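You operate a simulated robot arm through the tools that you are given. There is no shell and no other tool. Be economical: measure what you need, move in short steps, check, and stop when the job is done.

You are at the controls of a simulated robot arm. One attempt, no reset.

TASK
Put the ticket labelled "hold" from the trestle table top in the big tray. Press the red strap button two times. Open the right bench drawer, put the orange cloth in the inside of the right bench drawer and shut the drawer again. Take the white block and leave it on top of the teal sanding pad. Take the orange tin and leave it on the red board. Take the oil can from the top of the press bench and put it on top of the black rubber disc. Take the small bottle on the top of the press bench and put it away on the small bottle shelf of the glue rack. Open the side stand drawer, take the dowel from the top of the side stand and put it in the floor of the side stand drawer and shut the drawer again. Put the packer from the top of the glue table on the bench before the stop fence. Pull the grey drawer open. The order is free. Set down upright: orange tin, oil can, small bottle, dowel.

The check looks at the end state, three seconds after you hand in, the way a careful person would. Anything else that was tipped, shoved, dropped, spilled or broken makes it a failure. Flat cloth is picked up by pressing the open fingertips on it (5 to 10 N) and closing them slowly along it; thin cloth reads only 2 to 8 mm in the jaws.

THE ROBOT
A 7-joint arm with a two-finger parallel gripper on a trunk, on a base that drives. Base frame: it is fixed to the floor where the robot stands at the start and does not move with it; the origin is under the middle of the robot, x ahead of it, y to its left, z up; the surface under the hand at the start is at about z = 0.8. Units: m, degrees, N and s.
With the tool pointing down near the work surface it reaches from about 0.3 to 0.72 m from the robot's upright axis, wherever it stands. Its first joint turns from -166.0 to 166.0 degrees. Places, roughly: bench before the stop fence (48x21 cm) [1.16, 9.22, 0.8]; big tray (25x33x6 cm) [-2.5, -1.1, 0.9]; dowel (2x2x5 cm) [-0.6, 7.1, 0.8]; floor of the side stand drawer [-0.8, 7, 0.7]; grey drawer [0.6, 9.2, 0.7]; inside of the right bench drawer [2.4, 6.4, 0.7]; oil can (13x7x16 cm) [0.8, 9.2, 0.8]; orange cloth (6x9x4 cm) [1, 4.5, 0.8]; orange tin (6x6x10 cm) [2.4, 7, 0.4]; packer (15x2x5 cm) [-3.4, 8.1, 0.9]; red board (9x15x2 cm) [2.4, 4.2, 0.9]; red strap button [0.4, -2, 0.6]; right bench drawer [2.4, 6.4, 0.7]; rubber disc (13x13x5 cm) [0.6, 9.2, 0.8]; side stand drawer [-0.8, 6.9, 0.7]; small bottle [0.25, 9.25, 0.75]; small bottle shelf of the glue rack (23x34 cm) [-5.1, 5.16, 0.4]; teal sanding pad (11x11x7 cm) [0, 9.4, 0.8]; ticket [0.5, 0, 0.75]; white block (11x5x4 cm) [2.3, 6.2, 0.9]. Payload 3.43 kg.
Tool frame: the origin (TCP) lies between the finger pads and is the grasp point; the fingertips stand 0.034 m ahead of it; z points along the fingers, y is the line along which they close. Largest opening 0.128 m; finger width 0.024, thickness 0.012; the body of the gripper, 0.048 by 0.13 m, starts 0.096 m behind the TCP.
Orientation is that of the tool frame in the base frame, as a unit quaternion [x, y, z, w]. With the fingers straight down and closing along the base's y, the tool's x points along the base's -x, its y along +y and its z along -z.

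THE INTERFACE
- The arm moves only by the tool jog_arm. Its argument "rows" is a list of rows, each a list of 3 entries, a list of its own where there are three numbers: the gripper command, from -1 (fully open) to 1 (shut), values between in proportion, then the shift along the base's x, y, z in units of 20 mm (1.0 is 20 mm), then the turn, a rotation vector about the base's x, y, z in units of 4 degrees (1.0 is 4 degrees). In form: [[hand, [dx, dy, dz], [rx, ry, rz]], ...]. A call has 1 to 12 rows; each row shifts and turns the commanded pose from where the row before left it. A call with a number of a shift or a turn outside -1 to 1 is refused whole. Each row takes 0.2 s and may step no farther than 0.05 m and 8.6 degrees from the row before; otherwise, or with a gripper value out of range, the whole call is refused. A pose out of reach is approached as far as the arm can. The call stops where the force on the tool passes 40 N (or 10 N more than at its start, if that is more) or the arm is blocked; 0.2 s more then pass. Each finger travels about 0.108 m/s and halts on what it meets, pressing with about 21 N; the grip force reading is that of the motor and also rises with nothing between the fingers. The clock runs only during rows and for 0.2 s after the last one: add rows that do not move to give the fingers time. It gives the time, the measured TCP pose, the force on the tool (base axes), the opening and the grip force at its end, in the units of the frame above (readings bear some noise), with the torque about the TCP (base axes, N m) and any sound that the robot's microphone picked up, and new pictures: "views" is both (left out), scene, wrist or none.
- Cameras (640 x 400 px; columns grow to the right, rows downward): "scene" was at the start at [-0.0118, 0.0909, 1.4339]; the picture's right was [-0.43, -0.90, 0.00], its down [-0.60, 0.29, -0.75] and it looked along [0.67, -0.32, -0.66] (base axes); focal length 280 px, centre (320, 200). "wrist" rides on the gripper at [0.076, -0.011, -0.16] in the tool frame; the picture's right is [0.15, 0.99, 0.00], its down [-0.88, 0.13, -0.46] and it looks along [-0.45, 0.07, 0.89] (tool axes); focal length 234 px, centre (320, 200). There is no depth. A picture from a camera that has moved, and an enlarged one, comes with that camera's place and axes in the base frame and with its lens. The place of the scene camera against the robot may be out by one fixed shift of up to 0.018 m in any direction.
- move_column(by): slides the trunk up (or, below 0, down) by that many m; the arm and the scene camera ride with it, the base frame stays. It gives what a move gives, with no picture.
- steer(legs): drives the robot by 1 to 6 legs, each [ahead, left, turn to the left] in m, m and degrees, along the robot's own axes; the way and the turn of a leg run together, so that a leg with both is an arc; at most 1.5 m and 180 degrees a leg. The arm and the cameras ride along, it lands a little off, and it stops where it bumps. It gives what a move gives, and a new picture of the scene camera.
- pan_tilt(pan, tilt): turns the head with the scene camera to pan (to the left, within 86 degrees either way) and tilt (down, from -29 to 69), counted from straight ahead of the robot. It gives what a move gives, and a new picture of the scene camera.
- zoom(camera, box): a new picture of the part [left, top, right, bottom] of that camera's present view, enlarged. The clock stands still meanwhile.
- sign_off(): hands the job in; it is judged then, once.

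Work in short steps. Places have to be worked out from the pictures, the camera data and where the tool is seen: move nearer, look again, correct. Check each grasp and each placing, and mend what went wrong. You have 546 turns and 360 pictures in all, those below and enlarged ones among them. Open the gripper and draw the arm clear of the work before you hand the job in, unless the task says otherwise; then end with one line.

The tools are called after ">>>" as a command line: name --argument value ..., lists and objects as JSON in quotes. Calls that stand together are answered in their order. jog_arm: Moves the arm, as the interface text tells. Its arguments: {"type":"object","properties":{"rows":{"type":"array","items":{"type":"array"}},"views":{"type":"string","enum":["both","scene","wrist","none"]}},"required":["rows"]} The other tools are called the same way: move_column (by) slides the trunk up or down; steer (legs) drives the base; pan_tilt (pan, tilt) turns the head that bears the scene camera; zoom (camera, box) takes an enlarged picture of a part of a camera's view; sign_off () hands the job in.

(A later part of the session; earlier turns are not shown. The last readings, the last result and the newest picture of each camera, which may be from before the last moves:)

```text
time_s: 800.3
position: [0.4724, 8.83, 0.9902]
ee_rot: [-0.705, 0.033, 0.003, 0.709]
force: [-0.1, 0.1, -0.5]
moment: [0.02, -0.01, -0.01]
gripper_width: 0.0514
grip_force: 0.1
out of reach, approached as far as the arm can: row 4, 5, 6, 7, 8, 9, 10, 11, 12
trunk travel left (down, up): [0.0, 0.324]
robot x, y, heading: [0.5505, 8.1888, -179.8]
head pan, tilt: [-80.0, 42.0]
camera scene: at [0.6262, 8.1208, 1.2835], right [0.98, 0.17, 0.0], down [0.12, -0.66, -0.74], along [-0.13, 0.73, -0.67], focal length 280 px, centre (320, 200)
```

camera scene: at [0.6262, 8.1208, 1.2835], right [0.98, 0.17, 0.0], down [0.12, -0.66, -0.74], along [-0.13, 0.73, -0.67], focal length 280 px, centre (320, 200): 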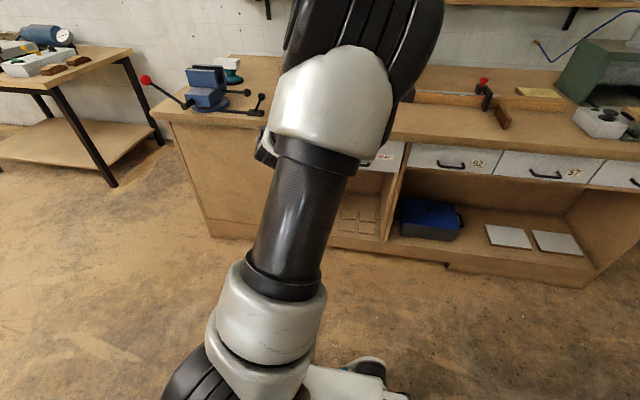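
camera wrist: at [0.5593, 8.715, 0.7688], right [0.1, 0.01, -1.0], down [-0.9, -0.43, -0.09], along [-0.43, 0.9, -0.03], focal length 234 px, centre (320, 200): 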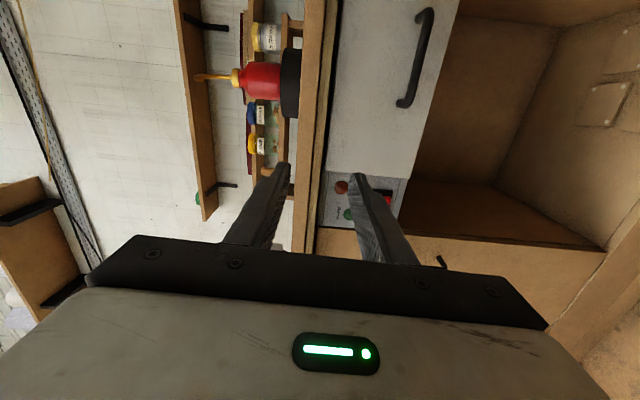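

I'll undo the rotation, return to a vertical tool, and redo it from the geometry that worked at the other bench.

>>> move_column --by 0.12

>>> jog_arm --rows '[[0.2, [0, 0, 0], [-1, 1, -1]], [0.2, [0, 0, 0], [-1, 1, -1]], [0.2, [0, 0, 0], [-1, 1, -1]], [0.2, [0, 0, 0], [-1, 1, -1]], [0.2, [0, 0, 0], [-1, 1, -1]], [0.2, [0, 0, 0], [-1, 1, -1]], [0.2, [0, 0, 0], [-1, 1, -1]], [0.2, [0, 0, 0], [-1, 1, -1]], [0.2, [0, 0, 0], [-1, 1, -1]], [0.2, [0, 0, 0], [-1, 1, -1]], [0.2, [0, 0, 0], [-1, 1, -1]], [0.2, [0, 0, 0], [-1, 1, -1]]]' --views "none"

>>> jog_arm --rows '[[0.2, [0.4, 0.2, -0.5], [-1, 1, -1]], [0.2, [0.4, 0.2, -0.5], [-1, 1, -1]], [0.2, [0.4, 0.2, -0.5], [-1, 1, -1]], [0.2, [0.4, 0.2, -0.5], [-1, 1, -1]], [0.2, [0.4, 0.2, -0.5], [-1, 1, -1]], [0.2, [0, 0, -0.5], [-0.33, 0.33, -0.33]]]' --views "none"

```text
time_s: 801.8
position: [0.4708, 8.8303, 1.11]
ee_rot: [-0.705, 0.033, 0.004, 0.709]
force: [-0.4, 0.1, 0.2]
moment: [-0.01, 0.01, 0.01]
gripper_width: 0.0509
grip_force: 0.0
trunk travel left (down, up): [-0.12, 0.204]
robot x, y, heading: [0.5502, 8.1918, -180.1]
head pan, tilt: [-80.0, 42.0]
```

```text
time_s: 804.4
position: [0.4708, 8.8309, 1.1092]
ee_rot: [0.785, -0.567, 0.012, -0.248]
force: [0.2, -0.3, 0.9]
moment: [0.03, 0.01, 0.02]
gripper_width: 0.0512
grip_force: 0.0
trunk travel left (down, up): [-0.12, 0.204]
robot x, y, heading: [0.5476, 8.1892, -179.9]
head pan, tilt: [-80.0, 42.0]
```

```text
time_s: 805.8
position: [0.5114, 8.8494, 1.0526]
ee_rot: [-0.688, 0.726, -0.017, -0.014]
force: [0.1, -0.1, 0.6]
moment: [0.0, 0.01, 0.04]
gripper_width: 0.0513
grip_force: 0.0
trunk travel left (down, up): [-0.12, 0.204]
robot x, y, heading: [0.5478, 8.1909, -179.8]
head pan, tilt: [-80.0, 42.0]
```

Now nearly identical to the earlier working geometry. I rotate again.

>>> jog_arm --rows '[[0.2, [0, 0, -0.3], [1, -1, 1]], [0.2, [0, 0, -0.3], [1, -1, 1]], [0.2, [0, 0, -0.3], [1, -1, 1]], [0.2, [0, 0, -0.3], [1, -1, 1]], [0.2, [0, 0, -0.3], [1, -1, 1]], [0.2, [0, 0, 0], [1, -1, 1]], [0.2, [0, 0, 0], [1, -1, 1]], [0.2, [0, 0, 0], [1, -1, 1]], [0.2, [0, 0, 0], [1, -1, 1]]]' --views "none"

>>> jog_arm --rows '[[0.2, [0, 0, 0], [1, -1, 1]], [0.2, [0, 0, 0], [1, -1, 1]], [0.2, [0, 0, 0], [1, -1, 1]], [0.2, [0, 0, 0], [1, -1, 1]], [0.2, [0, 0, 0], [1, -1, 1]], [0.2, [0, 0, 0], [1, -1, 1]], [0.2, [0, 0, 0], [1, -1, 1]], [0.2, [0, 0, 0], [1, -1, 1]], [0.2, [0, 0, 0], [0.33, -0.33, 0.33]]]'

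```text
time_s: 807.8
position: [0.5115, 8.8505, 1.0219]
ee_rot: [0.804, -0.424, 0.008, -0.416]
force: [-0.2, 1.7, -0.6]
moment: [-0.04, -0.01, 0.04]
gripper_width: 0.0514
grip_force: 0.2
trunk travel left (down, up): [-0.12, 0.204]
robot x, y, heading: [0.5483, 8.1948, -180.1]
head pan, tilt: [-80.0, 42.0]
```

```text
time_s: 809.8
position: [0.4815, 8.8476, 1.0384]
ee_rot: [0.716, -0.059, 0.008, -0.695]
force: [0.0, -1.3, -0.7]
moment: [0.02, 0.0, 0.02]
gripper_width: 0.0511
grip_force: 0.1
out of reach, approached as far as the arm can: row 8, 9
trunk travel left (down, up): [-0.12, 0.204]
robot x, y, heading: [0.5479, 8.1922, -179.9]
head pan, tilt: [-80.0, 42.0]
camera scene: at [0.6263, 8.1208, 1.4035], right [0.98, 0.17, 0.0], down [0.12, -0.66, -0.74], along [-0.13, 0.73, -0.67], focal length 280 px, centre (320, 200)
camera wrist: at [0.5414, 8.6817, 1.0487], right [0.07, -0.04, -1.0], down [-0.93, -0.37, -0.05], along [-0.37, 0.93, -0.06], focal length 234 px, centre (320, 200)
```

scene: 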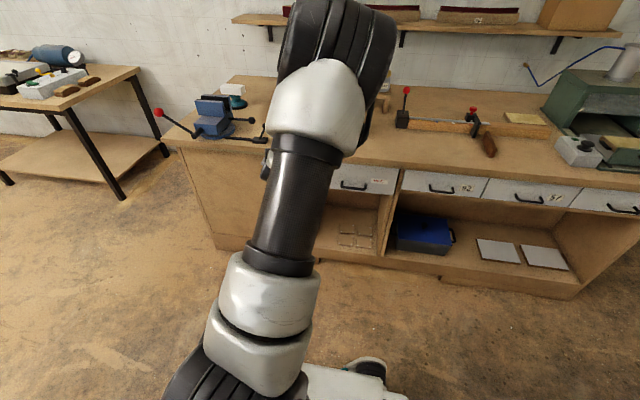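
wrist: 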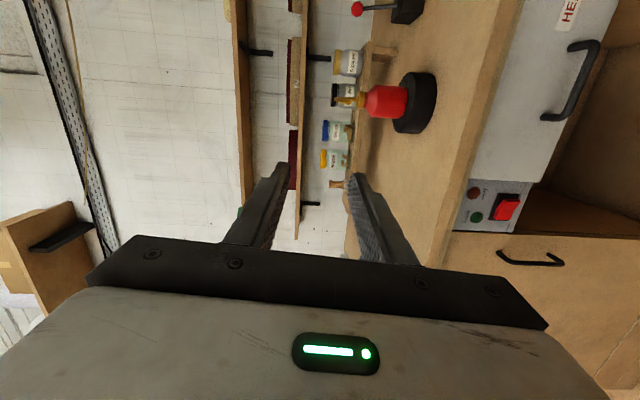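

I'll use the mirrored roll instead (camera on the other side), whose limit lies the other way. First I return to vertical.

>>> jog_arm --rows '[[0.2, [0, 0, 0], [-1, 1, -1]], [0.2, [0, 0, 0], [-1, 1, -1]], [0.2, [0, 0, 0], [-1, 1, -1]], [0.2, [0, 0, 0], [-1, 1, -1]], [0.2, [0, 0, 0], [-1, 1, -1]], [0.2, [0, 0, 0], [-1, 1, -1]], [0.2, [0, 0, 0], [-1, 1, -1]], [0.2, [0, 0, 0], [-1, 1, -1]], [0.2, [0, 0, 0], [-1, 1, -1]], [0.2, [0, 0, 0], [-1, 1, -1]], [0.2, [0, 0, 0], [-1, 1, -1]], [0.2, [0, 0, 0], [-1, 1, -1]]]' --views "none"

>>> jog_arm --rows '[[0.2, [0, 0, 0], [-1, 1, -1]], [0.2, [0, 0, 0], [-1, 1, -1]], [0.2, [0, 0, 0], [-1, 1, -1]], [0.2, [0, 0, 0], [-1, 1, -1]], [0.2, [0, 0, 0], [-0.6, 0.6, -0.6]], [0.2, [0, 0, 0], [1, 1, -1]], [0.2, [0, 0, 0], [1, 1, -1]], [0.2, [0, 0, 0], [1, 1, -1]], [0.2, [0, 0, 0], [1, 1, -1]], [0.2, [0, 0, 0], [1, 1, -1]]]' --views "none"

>>> jog_arm --rows '[[0.2, [0, 0, 0], [1, 1, -1]], [0.2, [0, 0, 0], [1, 1, -1]], [0.2, [0, 0, 0], [1, 1, -1]], [0.2, [0, 0, 0], [1, 1, -1]], [0.2, [0, 0, 0], [1, 1, -1]], [0.2, [0, 0, 0], [1, 1, -1]], [0.2, [0, 0, 0], [1, 1, -1]], [0.2, [0, 0, 0], [1, 1, -1]], [0.2, [0, 0, 0], [1, 1, -1]], [0.2, [0, 0, 0], [1, 1, -1]], [0.2, [0, 0, 0], [1, 1, -1]], [0.2, [0, 0, 0], [1, 1, -1]]]'

```text
time_s: 812.4
position: [0.4802, 8.8467, 1.0374]
ee_rot: [0.782, -0.583, 0.02, -0.218]
force: [-0.5, 0.4, -0.2]
moment: [0.02, 0.0, 0.0]
gripper_width: 0.0515
grip_force: 0.1
trunk travel left (down, up): [-0.12, 0.204]
robot x, y, heading: [0.5454, 8.1933, -179.8]
head pan, tilt: [-80.0, 42.0]
```

```text
time_s: 814.6
position: [0.4797, 8.8475, 1.0366]
ee_rot: [-0.548, 0.806, 0.224, -0.015]
force: [-0.4, -0.7, 0.4]
moment: [-0.02, -0.01, 0.01]
gripper_width: 0.0513
grip_force: 0.0
trunk travel left (down, up): [-0.12, 0.204]
robot x, y, heading: [0.5512, 8.1901, -179.9]
head pan, tilt: [-80.0, 42.0]
```

```text
time_s: 817.2
position: [0.4817, 8.8472, 1.0383]
ee_rot: [-0.022, 0.72, 0.693, -0.024]
force: [0.5, -0.3, 0.2]
moment: [0.01, 0.02, -0.02]
gripper_width: 0.0511
grip_force: 0.0
trunk travel left (down, up): [-0.12, 0.204]
robot x, y, heading: [0.5481, 8.1885, -180.1]
head pan, tilt: [-80.0, 42.0]
camera scene: at [0.6262, 8.1206, 1.4035], right [0.98, 0.17, 0.0], down [0.12, -0.66, -0.74], along [-0.13, 0.73, -0.67], focal length 280 px, centre (320, 200)
camera wrist: at [0.4153, 8.6825, 1.033], right [-0.14, 0.03, 0.99], down [0.91, -0.39, 0.14], along [0.39, 0.92, 0.03], focal length 234 px, centre (320, 200)
```

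scene: 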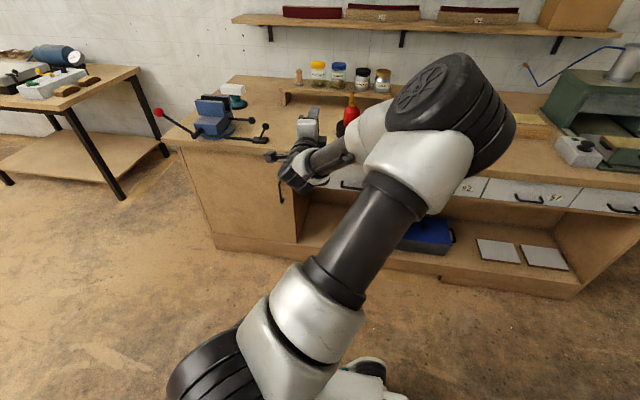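
wrist: 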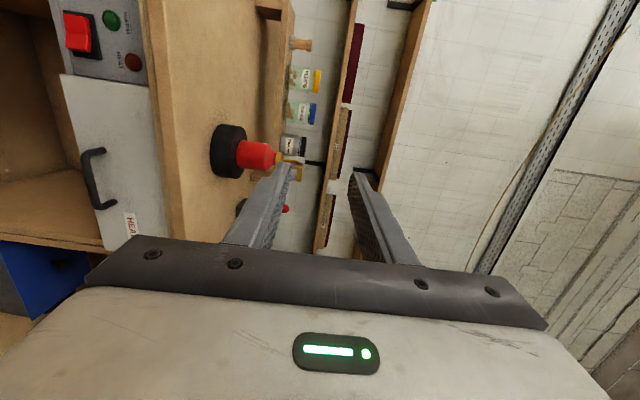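

This posture works without limits. Both views put the handle at about (0.60, 9.065, 0.655). I lower the column and the hand to handle height, short of the bench.

>>> move_column --by -0.12

>>> jog_arm --rows '[[0.2, [0.5, 0, -1], [0, 0, 0]], [0.2, [0.5, 0, -1], [0, 0, 0]], [0.2, [0.5, 0, -1], [0, 0, 0]], [0.2, [0.5, 0, -1], [0, 0, 0]], [0.2, [0.5, 0, -1], [0, 0, 0]], [0.2, [0.5, 0, -1], [0, 0, 0]], [0.2, [0.5, 0, -1], [0, 0, 0]], [0.2, [0.5, 0, -1], [0, 0, 0]], [0.2, [0.5, 0, -1], [0, 0, 0]], [0.2, [0.5, 0, -1], [0, 0, 0]], [0.2, [0.5, 0, -1], [0, 0, 0]], [0.2, [0.5, 0, -1], [0, 0, 0]]]' --views "wrist"

```text
time_s: 818.7
position: [0.4791, 8.8477, 0.918]
ee_rot: [-0.022, 0.722, 0.691, -0.026]
force: [-0.8, -0.1, -0.1]
moment: [0.01, 0.01, 0.02]
gripper_width: 0.051
grip_force: 0.0
trunk travel left (down, up): [0.0, 0.324]
robot x, y, heading: [0.5469, 8.1892, -179.8]
head pan, tilt: [-80.0, 42.0]
```

```text
time_s: 821.3
position: [0.6016, 8.8487, 0.6784]
ee_rot: [-0.023, 0.721, 0.692, -0.026]
force: [0.0, -0.4, -0.5]
moment: [0.0, 0.01, 0.06]
gripper_width: 0.0513
grip_force: 0.1
trunk travel left (down, up): [0.0, 0.324]
robot x, y, heading: [0.5461, 8.1898, -179.9]
head pan, tilt: [-80.0, 42.0]
camera wrist: at [0.5351, 8.6833, 0.6728], right [-0.14, 0.03, 0.99], down [0.91, -0.39, 0.14], along [0.39, 0.92, 0.03], focal length 234 px, centre (320, 200)
```

wrist: 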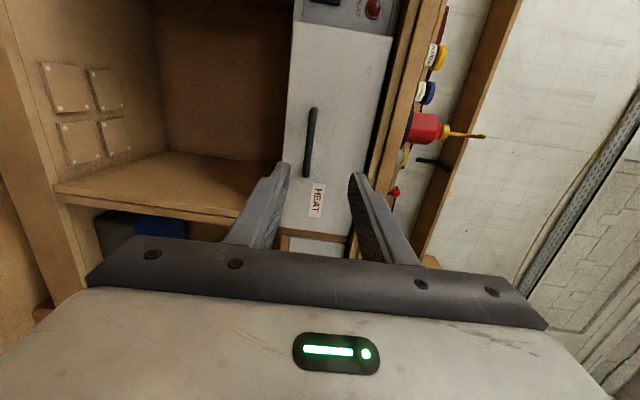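

Confirmed: handle centre (0.60, 9.065, 0.655). I lower 23 mm and bring the base 0.12 m closer.

>>> jog_arm --rows '[[0.2, [0, 0, -0.6], [0, 0, 0]], [0.2, [0, 0, -0.55], [0, 0, 0]], [0.2, [0, 0, 0], [0, 0, 0]]]' --views "none"

>>> steer --legs '[[0, -0.12, 0]]'

>>> jog_arm --rows '[[0.2, [0, 0.5, 0], [0, 0, 0]], [0.2, [0, 0, 0], [0, 0, 0]]]' --views "wrist"

```text
time_s: 822.1
position: [0.6001, 8.8484, 0.6559]
ee_rot: [-0.023, 0.721, 0.692, -0.025]
force: [-0.7, 1.3, -0.2]
moment: [0.04, -0.02, -0.01]
gripper_width: 0.051
grip_force: 0.0
trunk travel left (down, up): [0.0, 0.324]
robot x, y, heading: [0.5471, 8.1879, -179.5]
head pan, tilt: [-80.0, 42.0]
```

```text
time_s: 823.9
position: [0.5994, 8.9676, 0.6551]
ee_rot: [-0.023, 0.721, 0.692, -0.025]
force: [-0.2, -0.6, 0.9]
moment: [-0.02, -0.02, 0.0]
gripper_width: 0.051
grip_force: 0.0
trunk travel left (down, up): [0.0, 0.324]
robot x, y, heading: [0.5454, 8.3073, -179.9]
head pan, tilt: [-80.0, 42.0]
camera scene: at [0.6261, 8.2408, 1.2835], right [0.98, 0.18, 0.0], down [0.12, -0.66, -0.74], along [-0.13, 0.73, -0.67], focal length 280 px, centre (320, 200)
```

scene: 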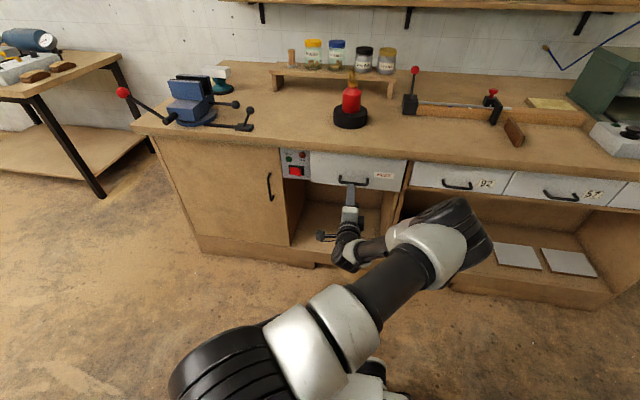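

```text
time_s: 824.5
position: [0.6, 8.9793, 0.654]
ee_rot: [-0.023, 0.721, 0.692, -0.025]
force: [0.4, 0.7, 0.3]
moment: [-0.01, 0.01, 0.02]
gripper_width: 0.0513
grip_force: 0.1
trunk travel left (down, up): [0.0, 0.324]
robot x, y, heading: [0.5516, 8.311, -180.3]
head pan, tilt: [-80.0, 42.0]
camera wrist: at [0.5346, 8.814, 0.6499], right [-0.14, 0.03, 0.99], down [0.91, -0.39, 0.14], along [0.39, 0.92, 0.03], focal length 234 px, centre (320, 200)
```

wrist: 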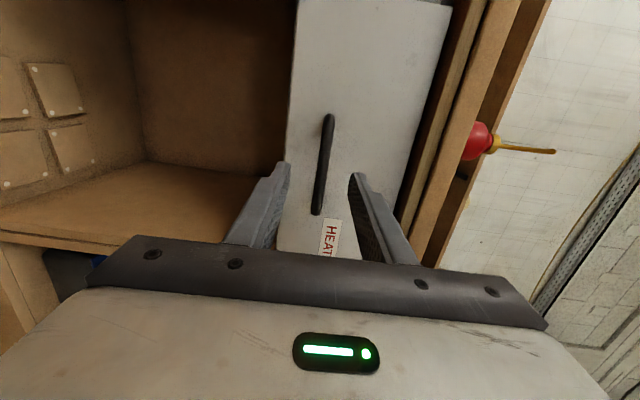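

The bar is centred between the fingers. I advance in steps.

>>> jog_arm --rows '[[0.2, [0, 0.8, 0], [0, 0, 0]], [0.2, [0, 0.8, 0], [0, 0, 0]], [0.2, [0, 0.6, 0], [0, 0, 0]], [0.2, [0, 0, 0], [0, 0, 0]]]' --views "wrist"

```text
time_s: 825.5
position: [0.5978, 9.024, 0.6565]
ee_rot: [-0.022, 0.721, 0.692, -0.026]
force: [-0.6, 1.1, -0.2]
moment: [0.0, -0.02, -0.02]
gripper_width: 0.051
grip_force: 0.1
trunk travel left (down, up): [0.0, 0.324]
robot x, y, heading: [0.5505, 8.3135, -179.7]
head pan, tilt: [-80.0, 42.0]
camera wrist: at [0.5336, 8.8583, 0.6506], right [-0.14, 0.03, 0.99], down [0.91, -0.39, 0.14], along [0.39, 0.92, 0.03], focal length 234 px, centre (320, 200)
```

wrist: 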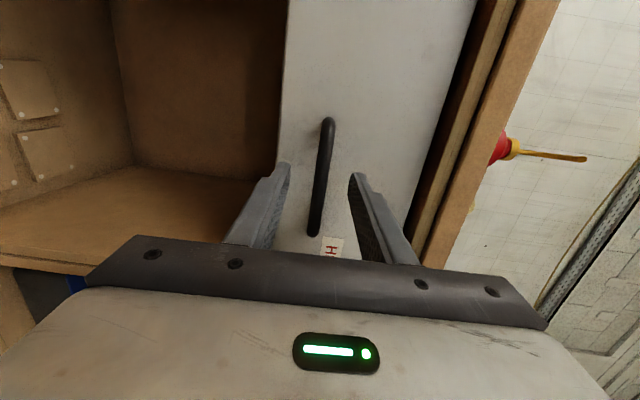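

>>> jog_arm --rows '[[0.2, [0, 0.5, 0], [0, 0, 0]], [0.2, [0, 0.4, 0], [0, 0, 0]], [0.2, [0, 0.3, 0], [0, 0, 0]], [0.2, [0, 0, 0], [0, 0, 0]]]' --views "wrist"

```text
time_s: 826.5
position: [0.5985, 9.0464, 0.656]
ee_rot: [-0.022, 0.721, 0.692, -0.026]
force: [0.6, 0.0, 0.2]
moment: [0.03, -0.03, 0.0]
gripper_width: 0.051
grip_force: 0.0
trunk travel left (down, up): [0.0, 0.324]
robot x, y, heading: [0.5469, 8.3115, -180.0]
head pan, tilt: [-80.0, 42.0]
camera wrist: at [0.5337, 8.8811, 0.6509], right [-0.14, 0.03, 0.99], down [0.91, -0.39, 0.14], along [0.39, 0.92, 0.03], focal length 234 px, centre (320, 200)
```

wrist: 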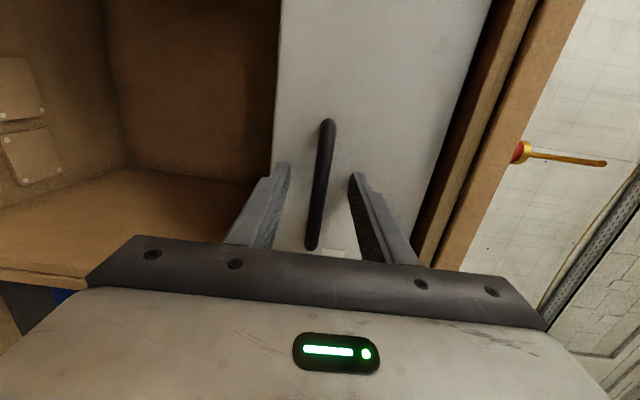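

The bar is well inside the fingers. I close on it.

>>> jog_arm --rows '[[0.4, [0, 0, 0], [0, 0, 0]], [0.55, [0, 0, 0], [0, 0, 0]], [0.7, [0, 0, 0], [0, 0, 0]], [0.8, [0, 0, 0], [0, 0, 0]], [0.9, [0, 0, 0], [0, 0, 0]], [1, [0, 0, 0], [0, 0, 0]], [1, [0, 0, 0], [0, 0, 0]]]' --views "none"

```text
time_s: 828.1
position: [0.5988, 9.0461, 0.6556]
ee_rot: [-0.023, 0.722, 0.691, -0.026]
force: [0.2, -0.5, -4.4]
moment: [-0.04, -0.12, 0.06]
gripper_width: 0.0117
grip_force: 44.7
trunk travel left (down, up): [0.0, 0.324]
robot x, y, heading: [0.545, 8.3102, -180.2]
head pan, tilt: [-80.0, 42.0]
```

Gripped (11.7 mm). I pull toward -y.

>>> jog_arm --rows '[[1, [0, -0.5, 0], [0, 0, 0]], [1, [0, -0.5, 0], [0, 0, 0]], [1, [0, -0.7, 0], [0, 0, 0]], [1, [0, -0.7, 0], [0, 0, 0]], [1, [0, -0.7, 0], [0, 0, 0]], [1, [0, -0.7, 0], [0, 0, 0]], [1, [0, -0.7, 0], [0, 0, 0]], [1, [0, -0.7, 0], [0, 0, 0]], [1, [0, -0.7, 0], [0, 0, 0]], [1, [0, -0.7, 0], [0, 0, 0]], [1, [0, -0.7, 0], [0, 0, 0]], [1, [0, -0.7, 0], [0, 0, 0]]]'

```text
time_s: 830.7
position: [0.598, 8.8863, 0.6547]
ee_rot: [-0.023, 0.721, 0.692, -0.026]
force: [-4.3, 0.5, 0.5]
moment: [-0.04, -0.1, -0.72]
gripper_width: 0.0116
grip_force: 45.2
trunk travel left (down, up): [0.0, 0.324]
robot x, y, heading: [0.5476, 8.3073, -179.9]
head pan, tilt: [-80.0, 42.0]
camera scene: at [0.6259, 8.2408, 1.2836], right [0.98, 0.18, 0.0], down [0.12, -0.66, -0.74], along [-0.13, 0.73, -0.67], focal length 280 px, centre (320, 200)
camera wrist: at [0.5339, 8.7213, 0.6499], right [-0.14, 0.03, 0.99], down [0.91, -0.39, 0.14], along [0.39, 0.92, 0.03], focal length 234 px, centre (320, 200)
```

scene: 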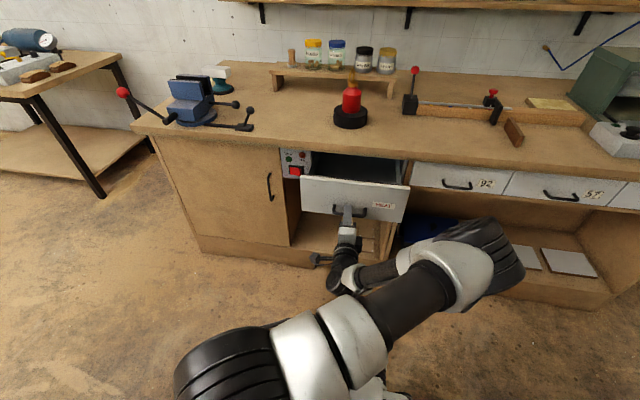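
wrist: 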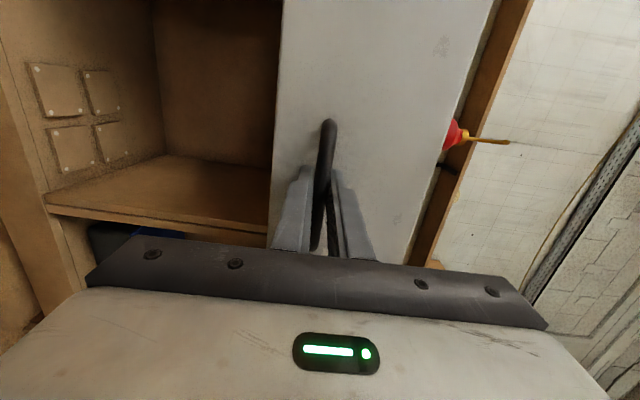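

Open 16 cm. I pull 8 cm more, then release.

>>> jog_arm --rows '[[1, [0, -0.7, 0], [0, 0, 0]], [1, [0, -0.7, 0], [0, 0, 0]], [1, [0, -0.7, 0], [0, 0, 0]], [1, [0, -0.7, 0], [0, 0, 0]], [1, [0, -0.7, 0], [0, 0, 0]], [1, [0, -0.5, 0], [0, 0, 0]], [0.8, [0, 0, 0], [0, 0, 0]], [0.5, [0, 0, 0], [0, 0, 0]], [0.2, [0, 0, 0], [0, 0, 0]], [0.2, [0, 0, 0], [0, 0, 0]]]' --views "none"

>>> steer --legs '[[0, 0.3, 0]]'

```text
time_s: 831.8
position: [0.5985, 8.8238, 0.6571]
ee_rot: [-0.024, 0.731, 0.682, -0.027]
force: [-1.8, -0.9, -9.7]
moment: [0.0, -0.21, -0.3]
gripper_width: 0.0118
grip_force: 44.7
out of reach, approached as far as the arm can: row 3, 4, 5
trunk travel left (down, up): [0.0, 0.324]
robot x, y, heading: [0.5462, 8.3161, -180.0]
head pan, tilt: [-80.0, 42.0]
stopped in row 5: the force on the tool passed its limit at 44 N (the readings are from after the stop); the commanded pose is now the measured one
```

```text
time_s: 833.5
position: [0.5994, 8.7475, 0.6564]
ee_rot: [-0.024, 0.729, 0.683, -0.026]
force: [-1.0, -0.1, -2.7]
moment: [-0.03, 0.04, 0.08]
gripper_width: 0.0115
grip_force: 45.4
trunk travel left (down, up): [0.0, 0.324]
robot x, y, heading: [0.5485, 8.2299, -179.8]
head pan, tilt: [-80.0, 42.0]
stopped in leg 1: the force on the tool passed its limit at 88 N (the readings are from after the stop); the commanded pose is now the measured one
camera scene: at [0.6262, 8.1633, 1.2838], right [0.98, 0.18, 0.0], down [0.12, -0.66, -0.74], along [-0.13, 0.73, -0.67], focal length 280 px, centre (320, 200)
```

scene: 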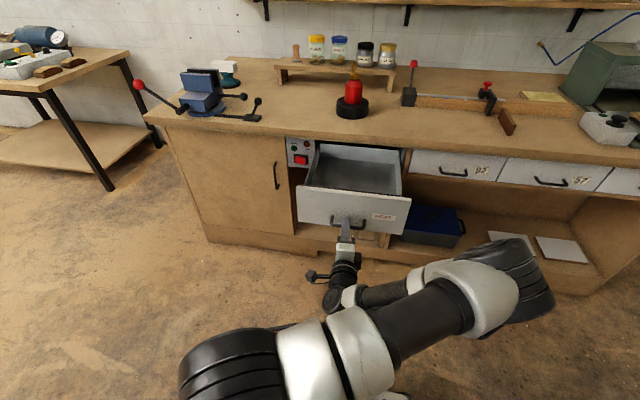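

The drawer came fully out to its stop (gripper was still closed); everything on the bench is in place. I release now and back off.

>>> jog_arm --rows '[[0.8, [0, 0, 0], [0, 0, 0]], [0.5, [0, 0, 0], [0, 0, 0]], [0.2, [0, 0, 0], [0, 0, 0]], [0.2, [0, 0, 0], [0, 0, 0]], [0.2, [0, 0, 0], [0, 0, 0]]]' --views "none"

>>> steer --legs '[[0, 0.25, 0]]'

```text
time_s: 834.7
position: [0.6003, 8.7475, 0.6555]
ee_rot: [-0.024, 0.73, 0.683, -0.026]
force: [0.1, 0.0, -0.6]
moment: [0.01, 0.01, -0.01]
gripper_width: 0.0509
grip_force: 0.1
trunk travel left (down, up): [0.0, 0.324]
robot x, y, heading: [0.5491, 8.2337, -179.7]
head pan, tilt: [-80.0, 42.0]
```

```text
time_s: 836.9
position: [0.6033, 8.5846, 0.6552]
ee_rot: [-0.023, 0.73, 0.683, -0.025]
force: [0.4, 0.0, 0.7]
moment: [0.02, 0.0, -0.01]
gripper_width: 0.0512
grip_force: 0.0
trunk travel left (down, up): [0.0, 0.324]
robot x, y, heading: [0.5507, 8.0686, -180.0]
head pan, tilt: [-80.0, 42.0]
stopped in leg 1: the robot was blocked; the commanded pose is now the measured one
camera scene: at [0.6275, 8.0, 1.2835], right [0.98, 0.17, 0.0], down [0.12, -0.66, -0.74], along [-0.13, 0.73, -0.67], focal length 280 px, centre (320, 200)
```

scene: 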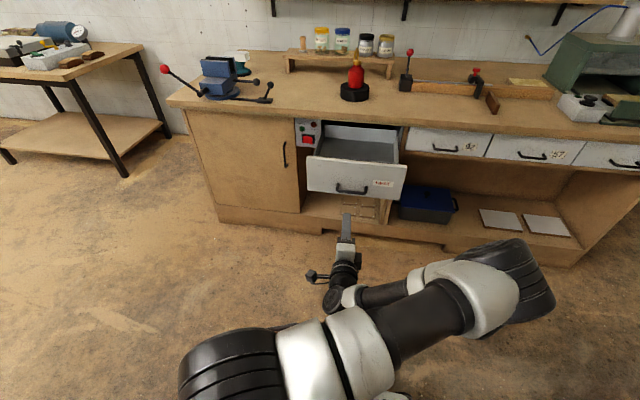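

The grey drawer is open. Last: the side stand, whose drawer faces -y. I keep this tool pose, raise a bit, and drive around the white table's east end to its south side.

>>> move_column --by 0.2

>>> steer --legs '[[0, -0.05, 0], [-1.05, 0, 0], [0, 1.45, 0], [0, 0.55, 0]]'

>>> pan_tilt --pan -30 --tilt 25

```text
time_s: 839.0
position: [0.603, 8.5845, 0.8551]
ee_rot: [-0.023, 0.73, 0.683, -0.025]
force: [0.7, 0.1, -0.2]
moment: [-0.05, -0.03, 0.02]
gripper_width: 0.0514
grip_force: 0.2
trunk travel left (down, up): [-0.2, 0.124]
robot x, y, heading: [0.5485, 8.0684, -179.7]
head pan, tilt: [-80.0, 42.0]
```

```text
time_s: 864.0
position: [1.6803, 6.6773, 0.8556]
ee_rot: [-0.03, 0.73, 0.682, -0.033]
force: [0.0, 0.0, -0.5]
moment: [0.01, -0.02, -0.03]
gripper_width: 0.051
grip_force: 0.0
trunk travel left (down, up): [-0.2, 0.124]
robot x, y, heading: [1.6405, 6.1631, -178.7]
head pan, tilt: [-80.0, 42.0]
camera scene: at [1.7177, 6.0931, 1.4835], right [0.98, 0.2, 0.0], down [0.13, -0.66, -0.74], along [-0.15, 0.73, -0.67], focal length 280 px, centre (320, 200)
```

scene: 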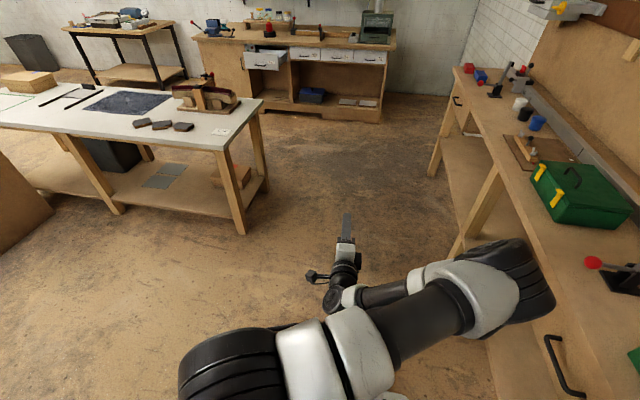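

```text
time_s: 865.2
position: [1.6816, 6.6775, 0.8569]
ee_rot: [-0.031, 0.73, 0.682, -0.031]
force: [-1.2, 0.0, 0.4]
moment: [0.02, -0.02, -0.01]
gripper_width: 0.0513
grip_force: 0.1
trunk travel left (down, up): [-0.2, 0.124]
robot x, y, heading: [1.6344, 6.1652, -178.8]
head pan, tilt: [-30.0, 25.0]
camera scene: at [1.6533, 6.0554, 1.5097], right [0.48, 0.88, 0.0], down [0.37, -0.2, -0.91], along [-0.79, 0.44, -0.42], focal length 280 px, centre (320, 200)
```

scene: 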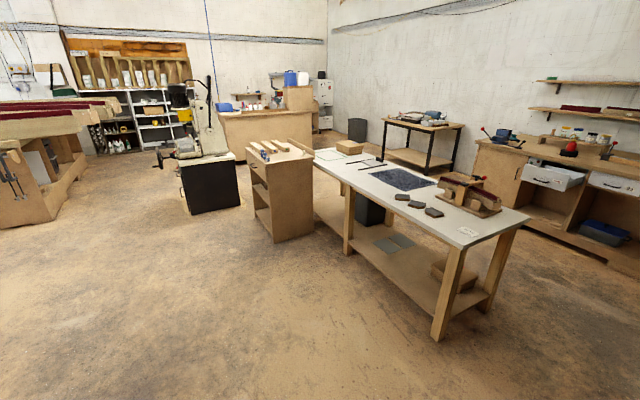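

The stand's drawer faces south; its SE corner is near (-0.56, 6.76). I drive west along y≈6.05.

>>> steer --legs '[[0, 0.12, -1.2], [1.3, 0, 0], [0.85, 0, 0]]'

>>> pan_tilt --pan -70 --tilt 35

```text
time_s: 877.3
position: [-0.4573, 6.5369, 0.8555]
ee_rot: [-0.021, 0.73, 0.683, -0.023]
force: [-0.8, -0.7, -0.3]
moment: [0.01, -0.01, -0.01]
gripper_width: 0.0513
grip_force: 0.0
trunk travel left (down, up): [-0.2, 0.124]
robot x, y, heading: [-0.5151, 6.0227, 179.6]
head pan, tilt: [-30.0, 25.0]
camera scene: at [-0.5019, 5.9151, 1.5097], right [0.5, 0.86, 0.0], down [0.37, -0.21, -0.91], along [-0.78, 0.46, -0.42], focal length 280 px, centre (320, 200)
```

scene: 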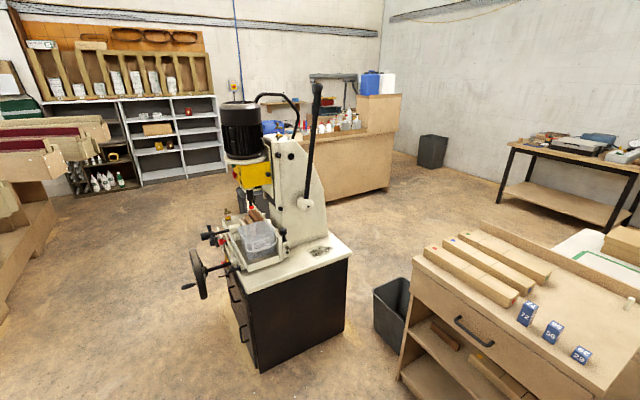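

```text
time_s: 878.3
position: [-0.4581, 6.5365, 0.8559]
ee_rot: [-0.021, 0.73, 0.683, -0.023]
force: [-0.1, 0.3, -0.6]
moment: [0.03, 0.0, 0.0]
gripper_width: 0.051
grip_force: 0.1
trunk travel left (down, up): [-0.2, 0.124]
robot x, y, heading: [-0.5128, 6.0231, 180.0]
head pan, tilt: [-70.0, 35.0]
camera scene: at [-0.4522, 5.9516, 1.494], right [0.94, 0.34, 0.0], down [0.19, -0.54, -0.82], along [-0.28, 0.77, -0.57], focal length 280 px, centre (320, 200)
```

scene: 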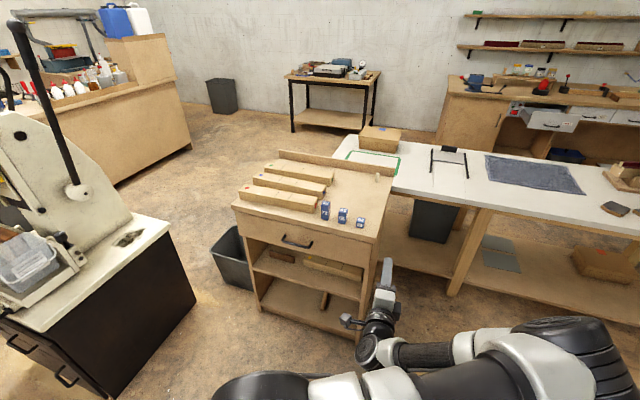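

Dowel is at about (-0.59, 7.17); the drawer handle at about (-0.83, 6.71, 0.70). I move ahead 0.37 m to face it.

>>> steer --legs '[[0.37, 0.05, 0]]'

>>> move_column --by -0.15

>>> jog_arm --rows '[[0.2, [0, 0.5, 0], [0, 0, 0]], [0.2, [0, 0, 0], [0, 0, 0]]]' --views "wrist"

```text
time_s: 880.7
position: [-0.8253, 6.4861, 0.8566]
ee_rot: [-0.022, 0.73, 0.683, -0.024]
force: [0.3, -0.3, 0.6]
moment: [0.0, 0.04, 0.01]
gripper_width: 0.0511
grip_force: 0.1
trunk travel left (down, up): [-0.2, 0.124]
robot x, y, heading: [-0.8795, 5.9722, 179.6]
head pan, tilt: [-70.0, 35.0]
camera scene: at [-0.8172, 5.9025, 1.494], right [0.94, 0.34, 0.0], down [0.2, -0.54, -0.82], along [-0.28, 0.77, -0.57], focal length 280 px, centre (320, 200)
```

scene: 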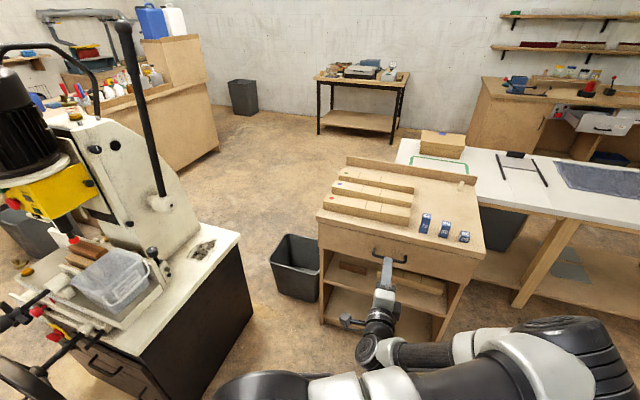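

```text
time_s: 882.4
position: [-0.8251, 6.4879, 0.706]
ee_rot: [-0.022, 0.73, 0.682, -0.025]
force: [-1.2, 0.6, 0.8]
moment: [0.02, 0.01, 0.04]
gripper_width: 0.0512
grip_force: 0.1
trunk travel left (down, up): [-0.05, 0.274]
robot x, y, heading: [-0.8797, 5.9778, 180.0]
head pan, tilt: [-70.0, 35.0]
```

```text
time_s: 883.0
position: [-0.824, 6.4978, 0.7068]
ee_rot: [-0.023, 0.73, 0.683, -0.024]
force: [-0.6, -0.2, -0.1]
moment: [0.0, -0.05, 0.02]
gripper_width: 0.0515
grip_force: 0.0
trunk travel left (down, up): [-0.05, 0.274]
robot x, y, heading: [-0.8809, 5.9692, 179.8]
head pan, tilt: [-70.0, 35.0]
camera wrist: at [-0.8902, 6.3323, 0.7048], right [-0.14, 0.06, 0.99], down [0.91, -0.39, 0.16], along [0.39, 0.92, 0.0], focal length 234 px, centre (320, 200)
```

wrist: 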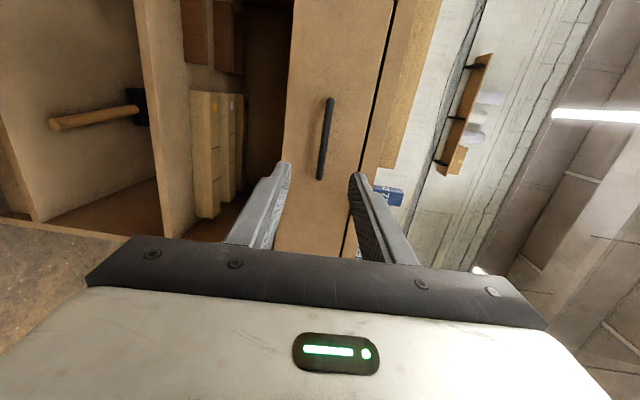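

The bar is at about y=6.66, z=0.70, centred. I advance toward it.

>>> jog_arm --rows '[[0.2, [-0.15, 1, 0], [0, 0, 0]], [0.2, [-0.15, 1, 0], [0, 0, 0]], [0.2, [-0.15, 1, 0], [0, 0, 0]], [0.2, [-0.15, 1, 0], [0, 0, 0]], [0.2, [-0.15, 1, 0], [0, 0, 0]], [0.2, [0, 0, 0], [0, 0, 0]]]' --views "wrist"

```text
time_s: 884.4
position: [-0.8405, 6.5972, 0.7066]
ee_rot: [-0.021, 0.73, 0.682, -0.024]
force: [0.2, 0.1, 0.3]
moment: [-0.01, -0.01, 0.01]
gripper_width: 0.0511
grip_force: 0.0
trunk travel left (down, up): [-0.05, 0.274]
robot x, y, heading: [-0.8817, 5.9744, 179.9]
head pan, tilt: [-70.0, 35.0]
camera wrist: at [-0.9057, 6.4321, 0.7048], right [-0.15, 0.06, 0.99], down [0.91, -0.39, 0.16], along [0.39, 0.92, 0.01], focal length 234 px, centre (320, 200)
```

wrist: 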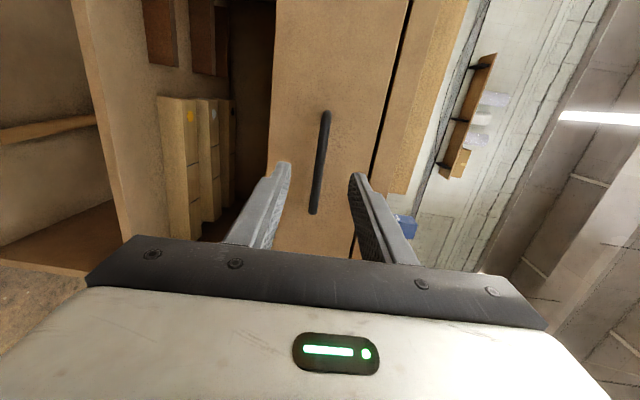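

>>> jog_arm --rows '[[0.2, [0, 0.8, -0.1], [0, 0, 0]], [0.2, [0, 0.8, -0.05], [0, 0, 0]], [0.2, [0, 0.6, 0], [0, 0, 0]], [0.2, [0, 0.5, 0], [0, 0, 0]], [0.2, [0, 0, 0], [0, 0, 0]]]' --views "wrist"

```text
time_s: 885.6
position: [-0.8394, 6.6518, 0.7034]
ee_rot: [-0.022, 0.73, 0.683, -0.025]
force: [-0.3, 0.0, 0.7]
moment: [0.01, 0.02, -0.02]
gripper_width: 0.0513
grip_force: 0.0
trunk travel left (down, up): [-0.05, 0.274]
robot x, y, heading: [-0.8788, 5.9709, 179.8]
head pan, tilt: [-70.0, 35.0]
camera wrist: at [-0.9051, 6.4867, 0.702], right [-0.15, 0.06, 0.99], down [0.91, -0.39, 0.16], along [0.39, 0.92, 0.0], focal length 234 px, centre (320, 200)
```

wrist: 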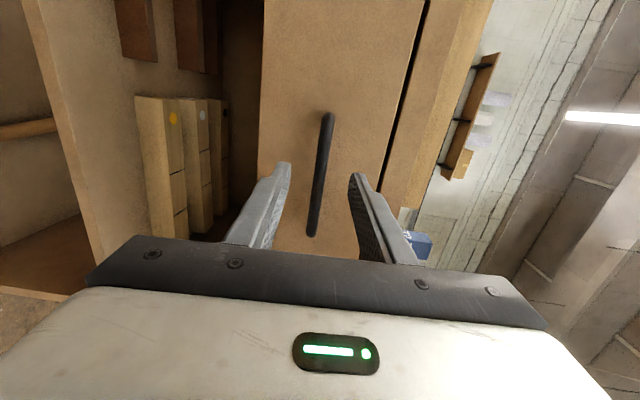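

>>> jog_arm --rows '[[0.2, [0, 0.4, 0], [0, 0, 0]], [0.2, [0, 0.3, 0], [0, 0, 0]], [0.4, [0, 0, 0], [0, 0, 0]], [0.55, [0, 0, 0], [0, 0, 0]], [0.7, [0, 0, 0], [0, 0, 0]], [0.8, [0, 0, 0], [0, 0, 0]], [0.9, [0, 0, 0], [0, 0, 0]], [1, [0, 0, 0], [0, 0, 0]], [1, [0, 0, 0], [0, 0, 0]]]' --views "none"

```text
time_s: 887.6
position: [-0.8396, 6.6648, 0.7026]
ee_rot: [-0.022, 0.73, 0.683, -0.025]
force: [-0.3, -10.0, 1.9]
moment: [0.02, -0.06, -0.07]
gripper_width: 0.0
grip_force: 21.4
trunk travel left (down, up): [-0.05, 0.274]
robot x, y, heading: [-0.884, 5.9733, 180.1]
head pan, tilt: [-70.0, 35.0]
```

The fingers closed on nothing. I look.

>>> jog_arm --rows '[[1, [0, 0, 0], [0, 0, 0]]]'

```text
time_s: 888.0
position: [-0.8396, 6.6649, 0.7027]
ee_rot: [-0.023, 0.73, 0.683, -0.024]
force: [0.0, -10.4, 0.4]
moment: [0.04, -0.04, -0.13]
gripper_width: 0.0001
grip_force: 21.0
trunk travel left (down, up): [-0.05, 0.274]
robot x, y, heading: [-0.8785, 5.973, 179.7]
head pan, tilt: [-70.0, 35.0]
camera scene: at [-0.8173, 5.9018, 1.3439], right [0.94, 0.34, 0.0], down [0.2, -0.54, -0.82], along [-0.28, 0.77, -0.57], focal length 280 px, centre (320, 200)
camera wrist: at [-0.9048, 6.4995, 0.7018], right [-0.15, 0.06, 0.99], down [0.91, -0.39, 0.16], along [0.39, 0.92, 0.01], focal length 234 px, centre (320, 200)
```

scene: 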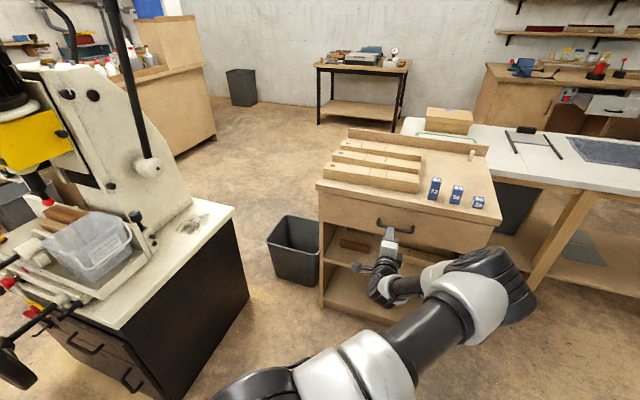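
wrist: 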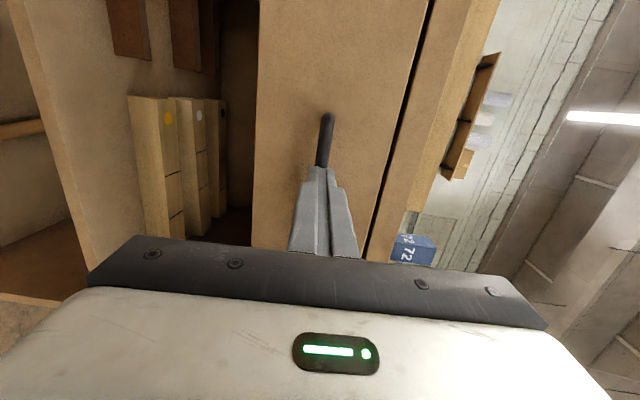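

The closed tips are just touching the front of the bar, so it lies at y≈6.70. I back off, open, and go 3 cm deeper.

>>> jog_arm --rows '[[1, [0, -1, 0], [0, 0, 0]], [0.6, [0, -0.5, 0], [0, 0, 0]], [0.2, [0, 0, 0], [0, 0, 0]], [0.2, [0, 0, 0], [0, 0, 0]], [0.2, [0, 0.8, 0], [0, 0, 0]], [0.2, [0, 0.8, 0], [0, 0, 0]], [0.2, [0, 0.7, 0], [0, 0, 0]], [0.2, [0, 0.5, 0], [0, 0, 0]], [0.2, [0, 0, 0], [0, 0, 0]]]' --views "wrist"

```text
time_s: 890.0
position: [-0.8385, 6.6931, 0.7035]
ee_rot: [-0.023, 0.73, 0.683, -0.025]
force: [-0.8, 0.1, 0.1]
moment: [-0.02, 0.02, 0.01]
gripper_width: 0.0512
grip_force: 0.0
trunk travel left (down, up): [-0.05, 0.274]
robot x, y, heading: [-0.8786, 5.9724, 179.8]
head pan, tilt: [-70.0, 35.0]
camera wrist: at [-0.9045, 6.5267, 0.7019], right [-0.15, 0.06, 0.99], down [0.91, -0.39, 0.16], along [0.39, 0.92, 0.01], focal length 234 px, centre (320, 200)
```

wrist: 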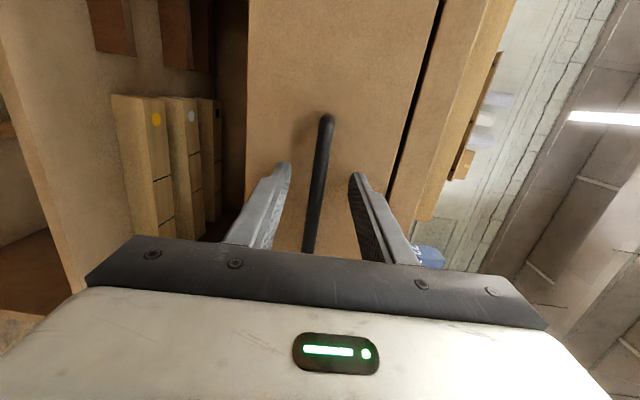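

Now the bar is well inside. I close.

>>> jog_arm --rows '[[0.4, [0, 0, 0], [0, 0, 0]], [0.55, [0, 0, 0], [0, 0, 0]], [0.7, [0, 0, 0], [0, 0, 0]], [0.8, [0, 0, 0], [0, 0, 0]], [0.9, [0, 0, 0], [0, 0, 0]], [1, [0, 0, 0], [0, 0, 0]], [1, [0, 0, 0], [0, 0, 0]]]' --views "none"

```text
time_s: 891.6
position: [-0.8397, 6.691, 0.7011]
ee_rot: [-0.022, 0.731, 0.681, -0.025]
force: [1.6, -1.7, -11.9]
moment: [-0.18, -0.04, 0.02]
gripper_width: 0.0115
grip_force: 45.2
trunk travel left (down, up): [-0.05, 0.274]
robot x, y, heading: [-0.8789, 5.9697, 179.9]
head pan, tilt: [-70.0, 35.0]
```

Gripped. I pull the drawer out 17 cm.

>>> jog_arm --rows '[[1, [0, -0.5, -0.1], [0, 0, 0]], [1, [0, -0.7, 0], [0, 0, 0]], [1, [0, -0.7, 0], [0, 0, 0]], [1, [0, -0.7, 0], [0, 0, 0]], [1, [0, -0.7, 0], [0, 0, 0]], [1, [0, -0.7, 0], [0, 0, 0]], [1, [0, -0.7, 0], [0, 0, 0]], [1, [0, -0.7, 0], [0, 0, 0]], [1, [0, -0.7, 0], [0, 0, 0]], [1, [0, -0.7, 0], [0, 0, 0]], [1, [0, -0.7, 0], [0, 0, 0]], [1, [0, -0.7, 0], [0, 0, 0]]]' --views "scene"

```text
time_s: 894.2
position: [-0.8391, 6.5267, 0.7016]
ee_rot: [-0.021, 0.729, 0.684, -0.025]
force: [5.9, -0.2, 1.0]
moment: [0.01, 0.16, 1.13]
gripper_width: 0.0116
grip_force: 45.3
trunk travel left (down, up): [-0.05, 0.274]
robot x, y, heading: [-0.8794, 5.969, 179.9]
head pan, tilt: [-70.0, 35.0]
camera scene: at [-0.8169, 5.9025, 1.344], right [0.94, 0.34, 0.0], down [0.2, -0.54, -0.82], along [-0.28, 0.77, -0.57], focal length 280 px, centre (320, 200)
```

scene: 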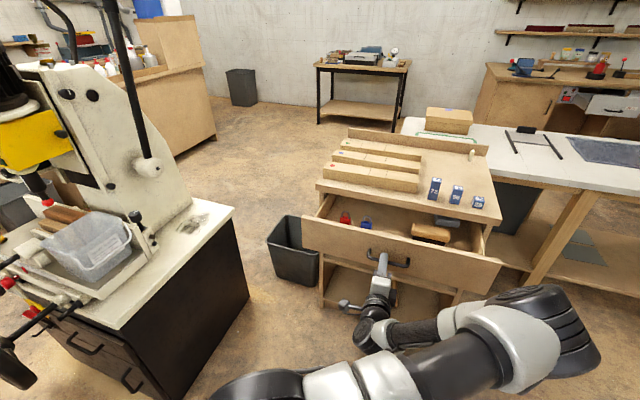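

>>> zoom --camera "scene" --box '[290, 120, 510, 300]'

```text
2.22 times, centred on (400, 210) of scene
camera zoom: at [-0.8169, 5.9025, 1.344], right [0.94, 0.34, 0.0], down [0.2, -0.54, -0.82], along [-0.28, 0.77, -0.57], focal length 623 px, centre (142, 178)
```

zoom: 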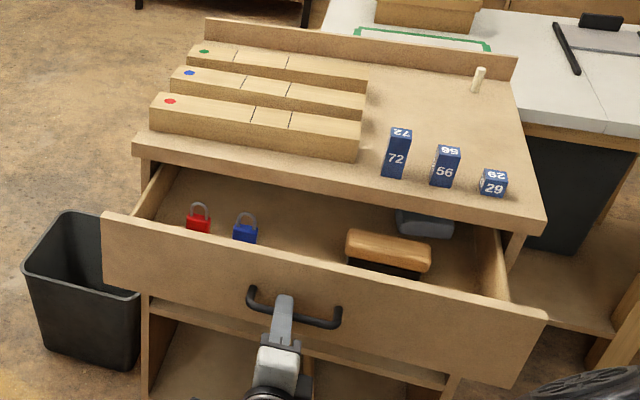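

The drawer holds padlocks, a brush and a grey item; its front strip seems free. I pull 6 cm more with the base, then release and back off.

>>> steer --legs '[[0, 0.06, 0]]'

>>> jog_arm --rows '[[0.8, [0, 0, 0], [0, 0, 0]], [0.5, [0, 0, 0], [0, 0, 0]], [0.2, [0, 0, 0], [0, 0, 0]], [0.2, [0, 0, 0], [0, 0, 0]], [0.2, [0, 0, 0], [0, 0, 0]]]' --views "none"

>>> steer --legs '[[0, 0.2, 0]]'

```text
time_s: 895.5
position: [-0.839, 6.4681, 0.7008]
ee_rot: [-0.021, 0.729, 0.683, -0.023]
force: [11.0, -0.8, 5.0]
moment: [0.09, -0.05, -0.27]
gripper_width: 0.0119
grip_force: 44.7
trunk travel left (down, up): [-0.05, 0.274]
robot x, y, heading: [-0.8763, 5.917, 179.9]
head pan, tilt: [-70.0, 35.0]
camera scene: at [-0.8169, 5.8426, 1.344], right [0.94, 0.34, 0.0], down [0.19, -0.54, -0.82], along [-0.28, 0.77, -0.57], focal length 280 px, centre (320, 200)
```

scene: 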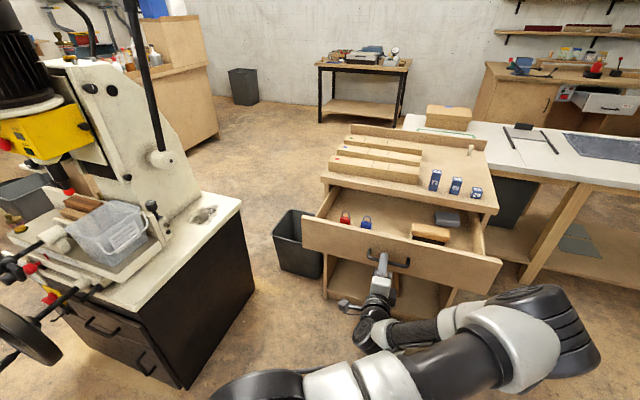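

```text
time_s: 896.7
position: [-0.8401, 6.4684, 0.7014]
ee_rot: [-0.022, 0.729, 0.684, -0.024]
force: [0.3, -0.9, 0.0]
moment: [0.02, -0.02, 0.04]
gripper_width: 0.0513
grip_force: 0.1
trunk travel left (down, up): [-0.05, 0.274]
robot x, y, heading: [-0.8793, 5.9127, 180.1]
head pan, tilt: [-70.0, 35.0]
```

```text
time_s: 899.3
position: [-0.8373, 6.2652, 0.7015]
ee_rot: [-0.02, 0.729, 0.683, -0.023]
force: [-0.4, -0.2, 0.1]
moment: [0.0, 0.0, 0.0]
gripper_width: 0.0512
grip_force: 0.0
trunk travel left (down, up): [-0.05, 0.274]
robot x, y, heading: [-0.881, 5.7103, 179.6]
head pan, tilt: [-70.0, 35.0]
camera scene: at [-0.8182, 5.6402, 1.344], right [0.94, 0.34, 0.0], down [0.19, -0.54, -0.82], along [-0.28, 0.77, -0.57], focal length 280 px, centre (320, 200)
```

scene: 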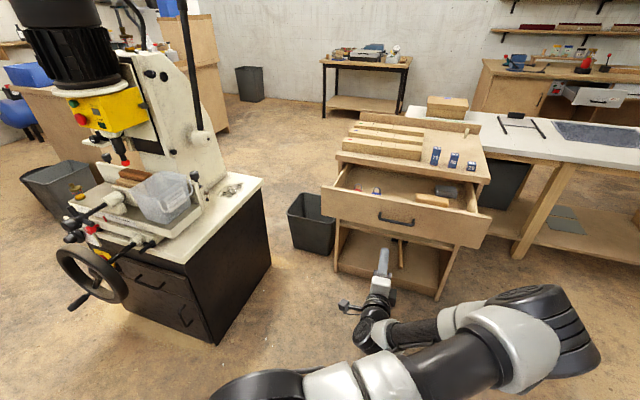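

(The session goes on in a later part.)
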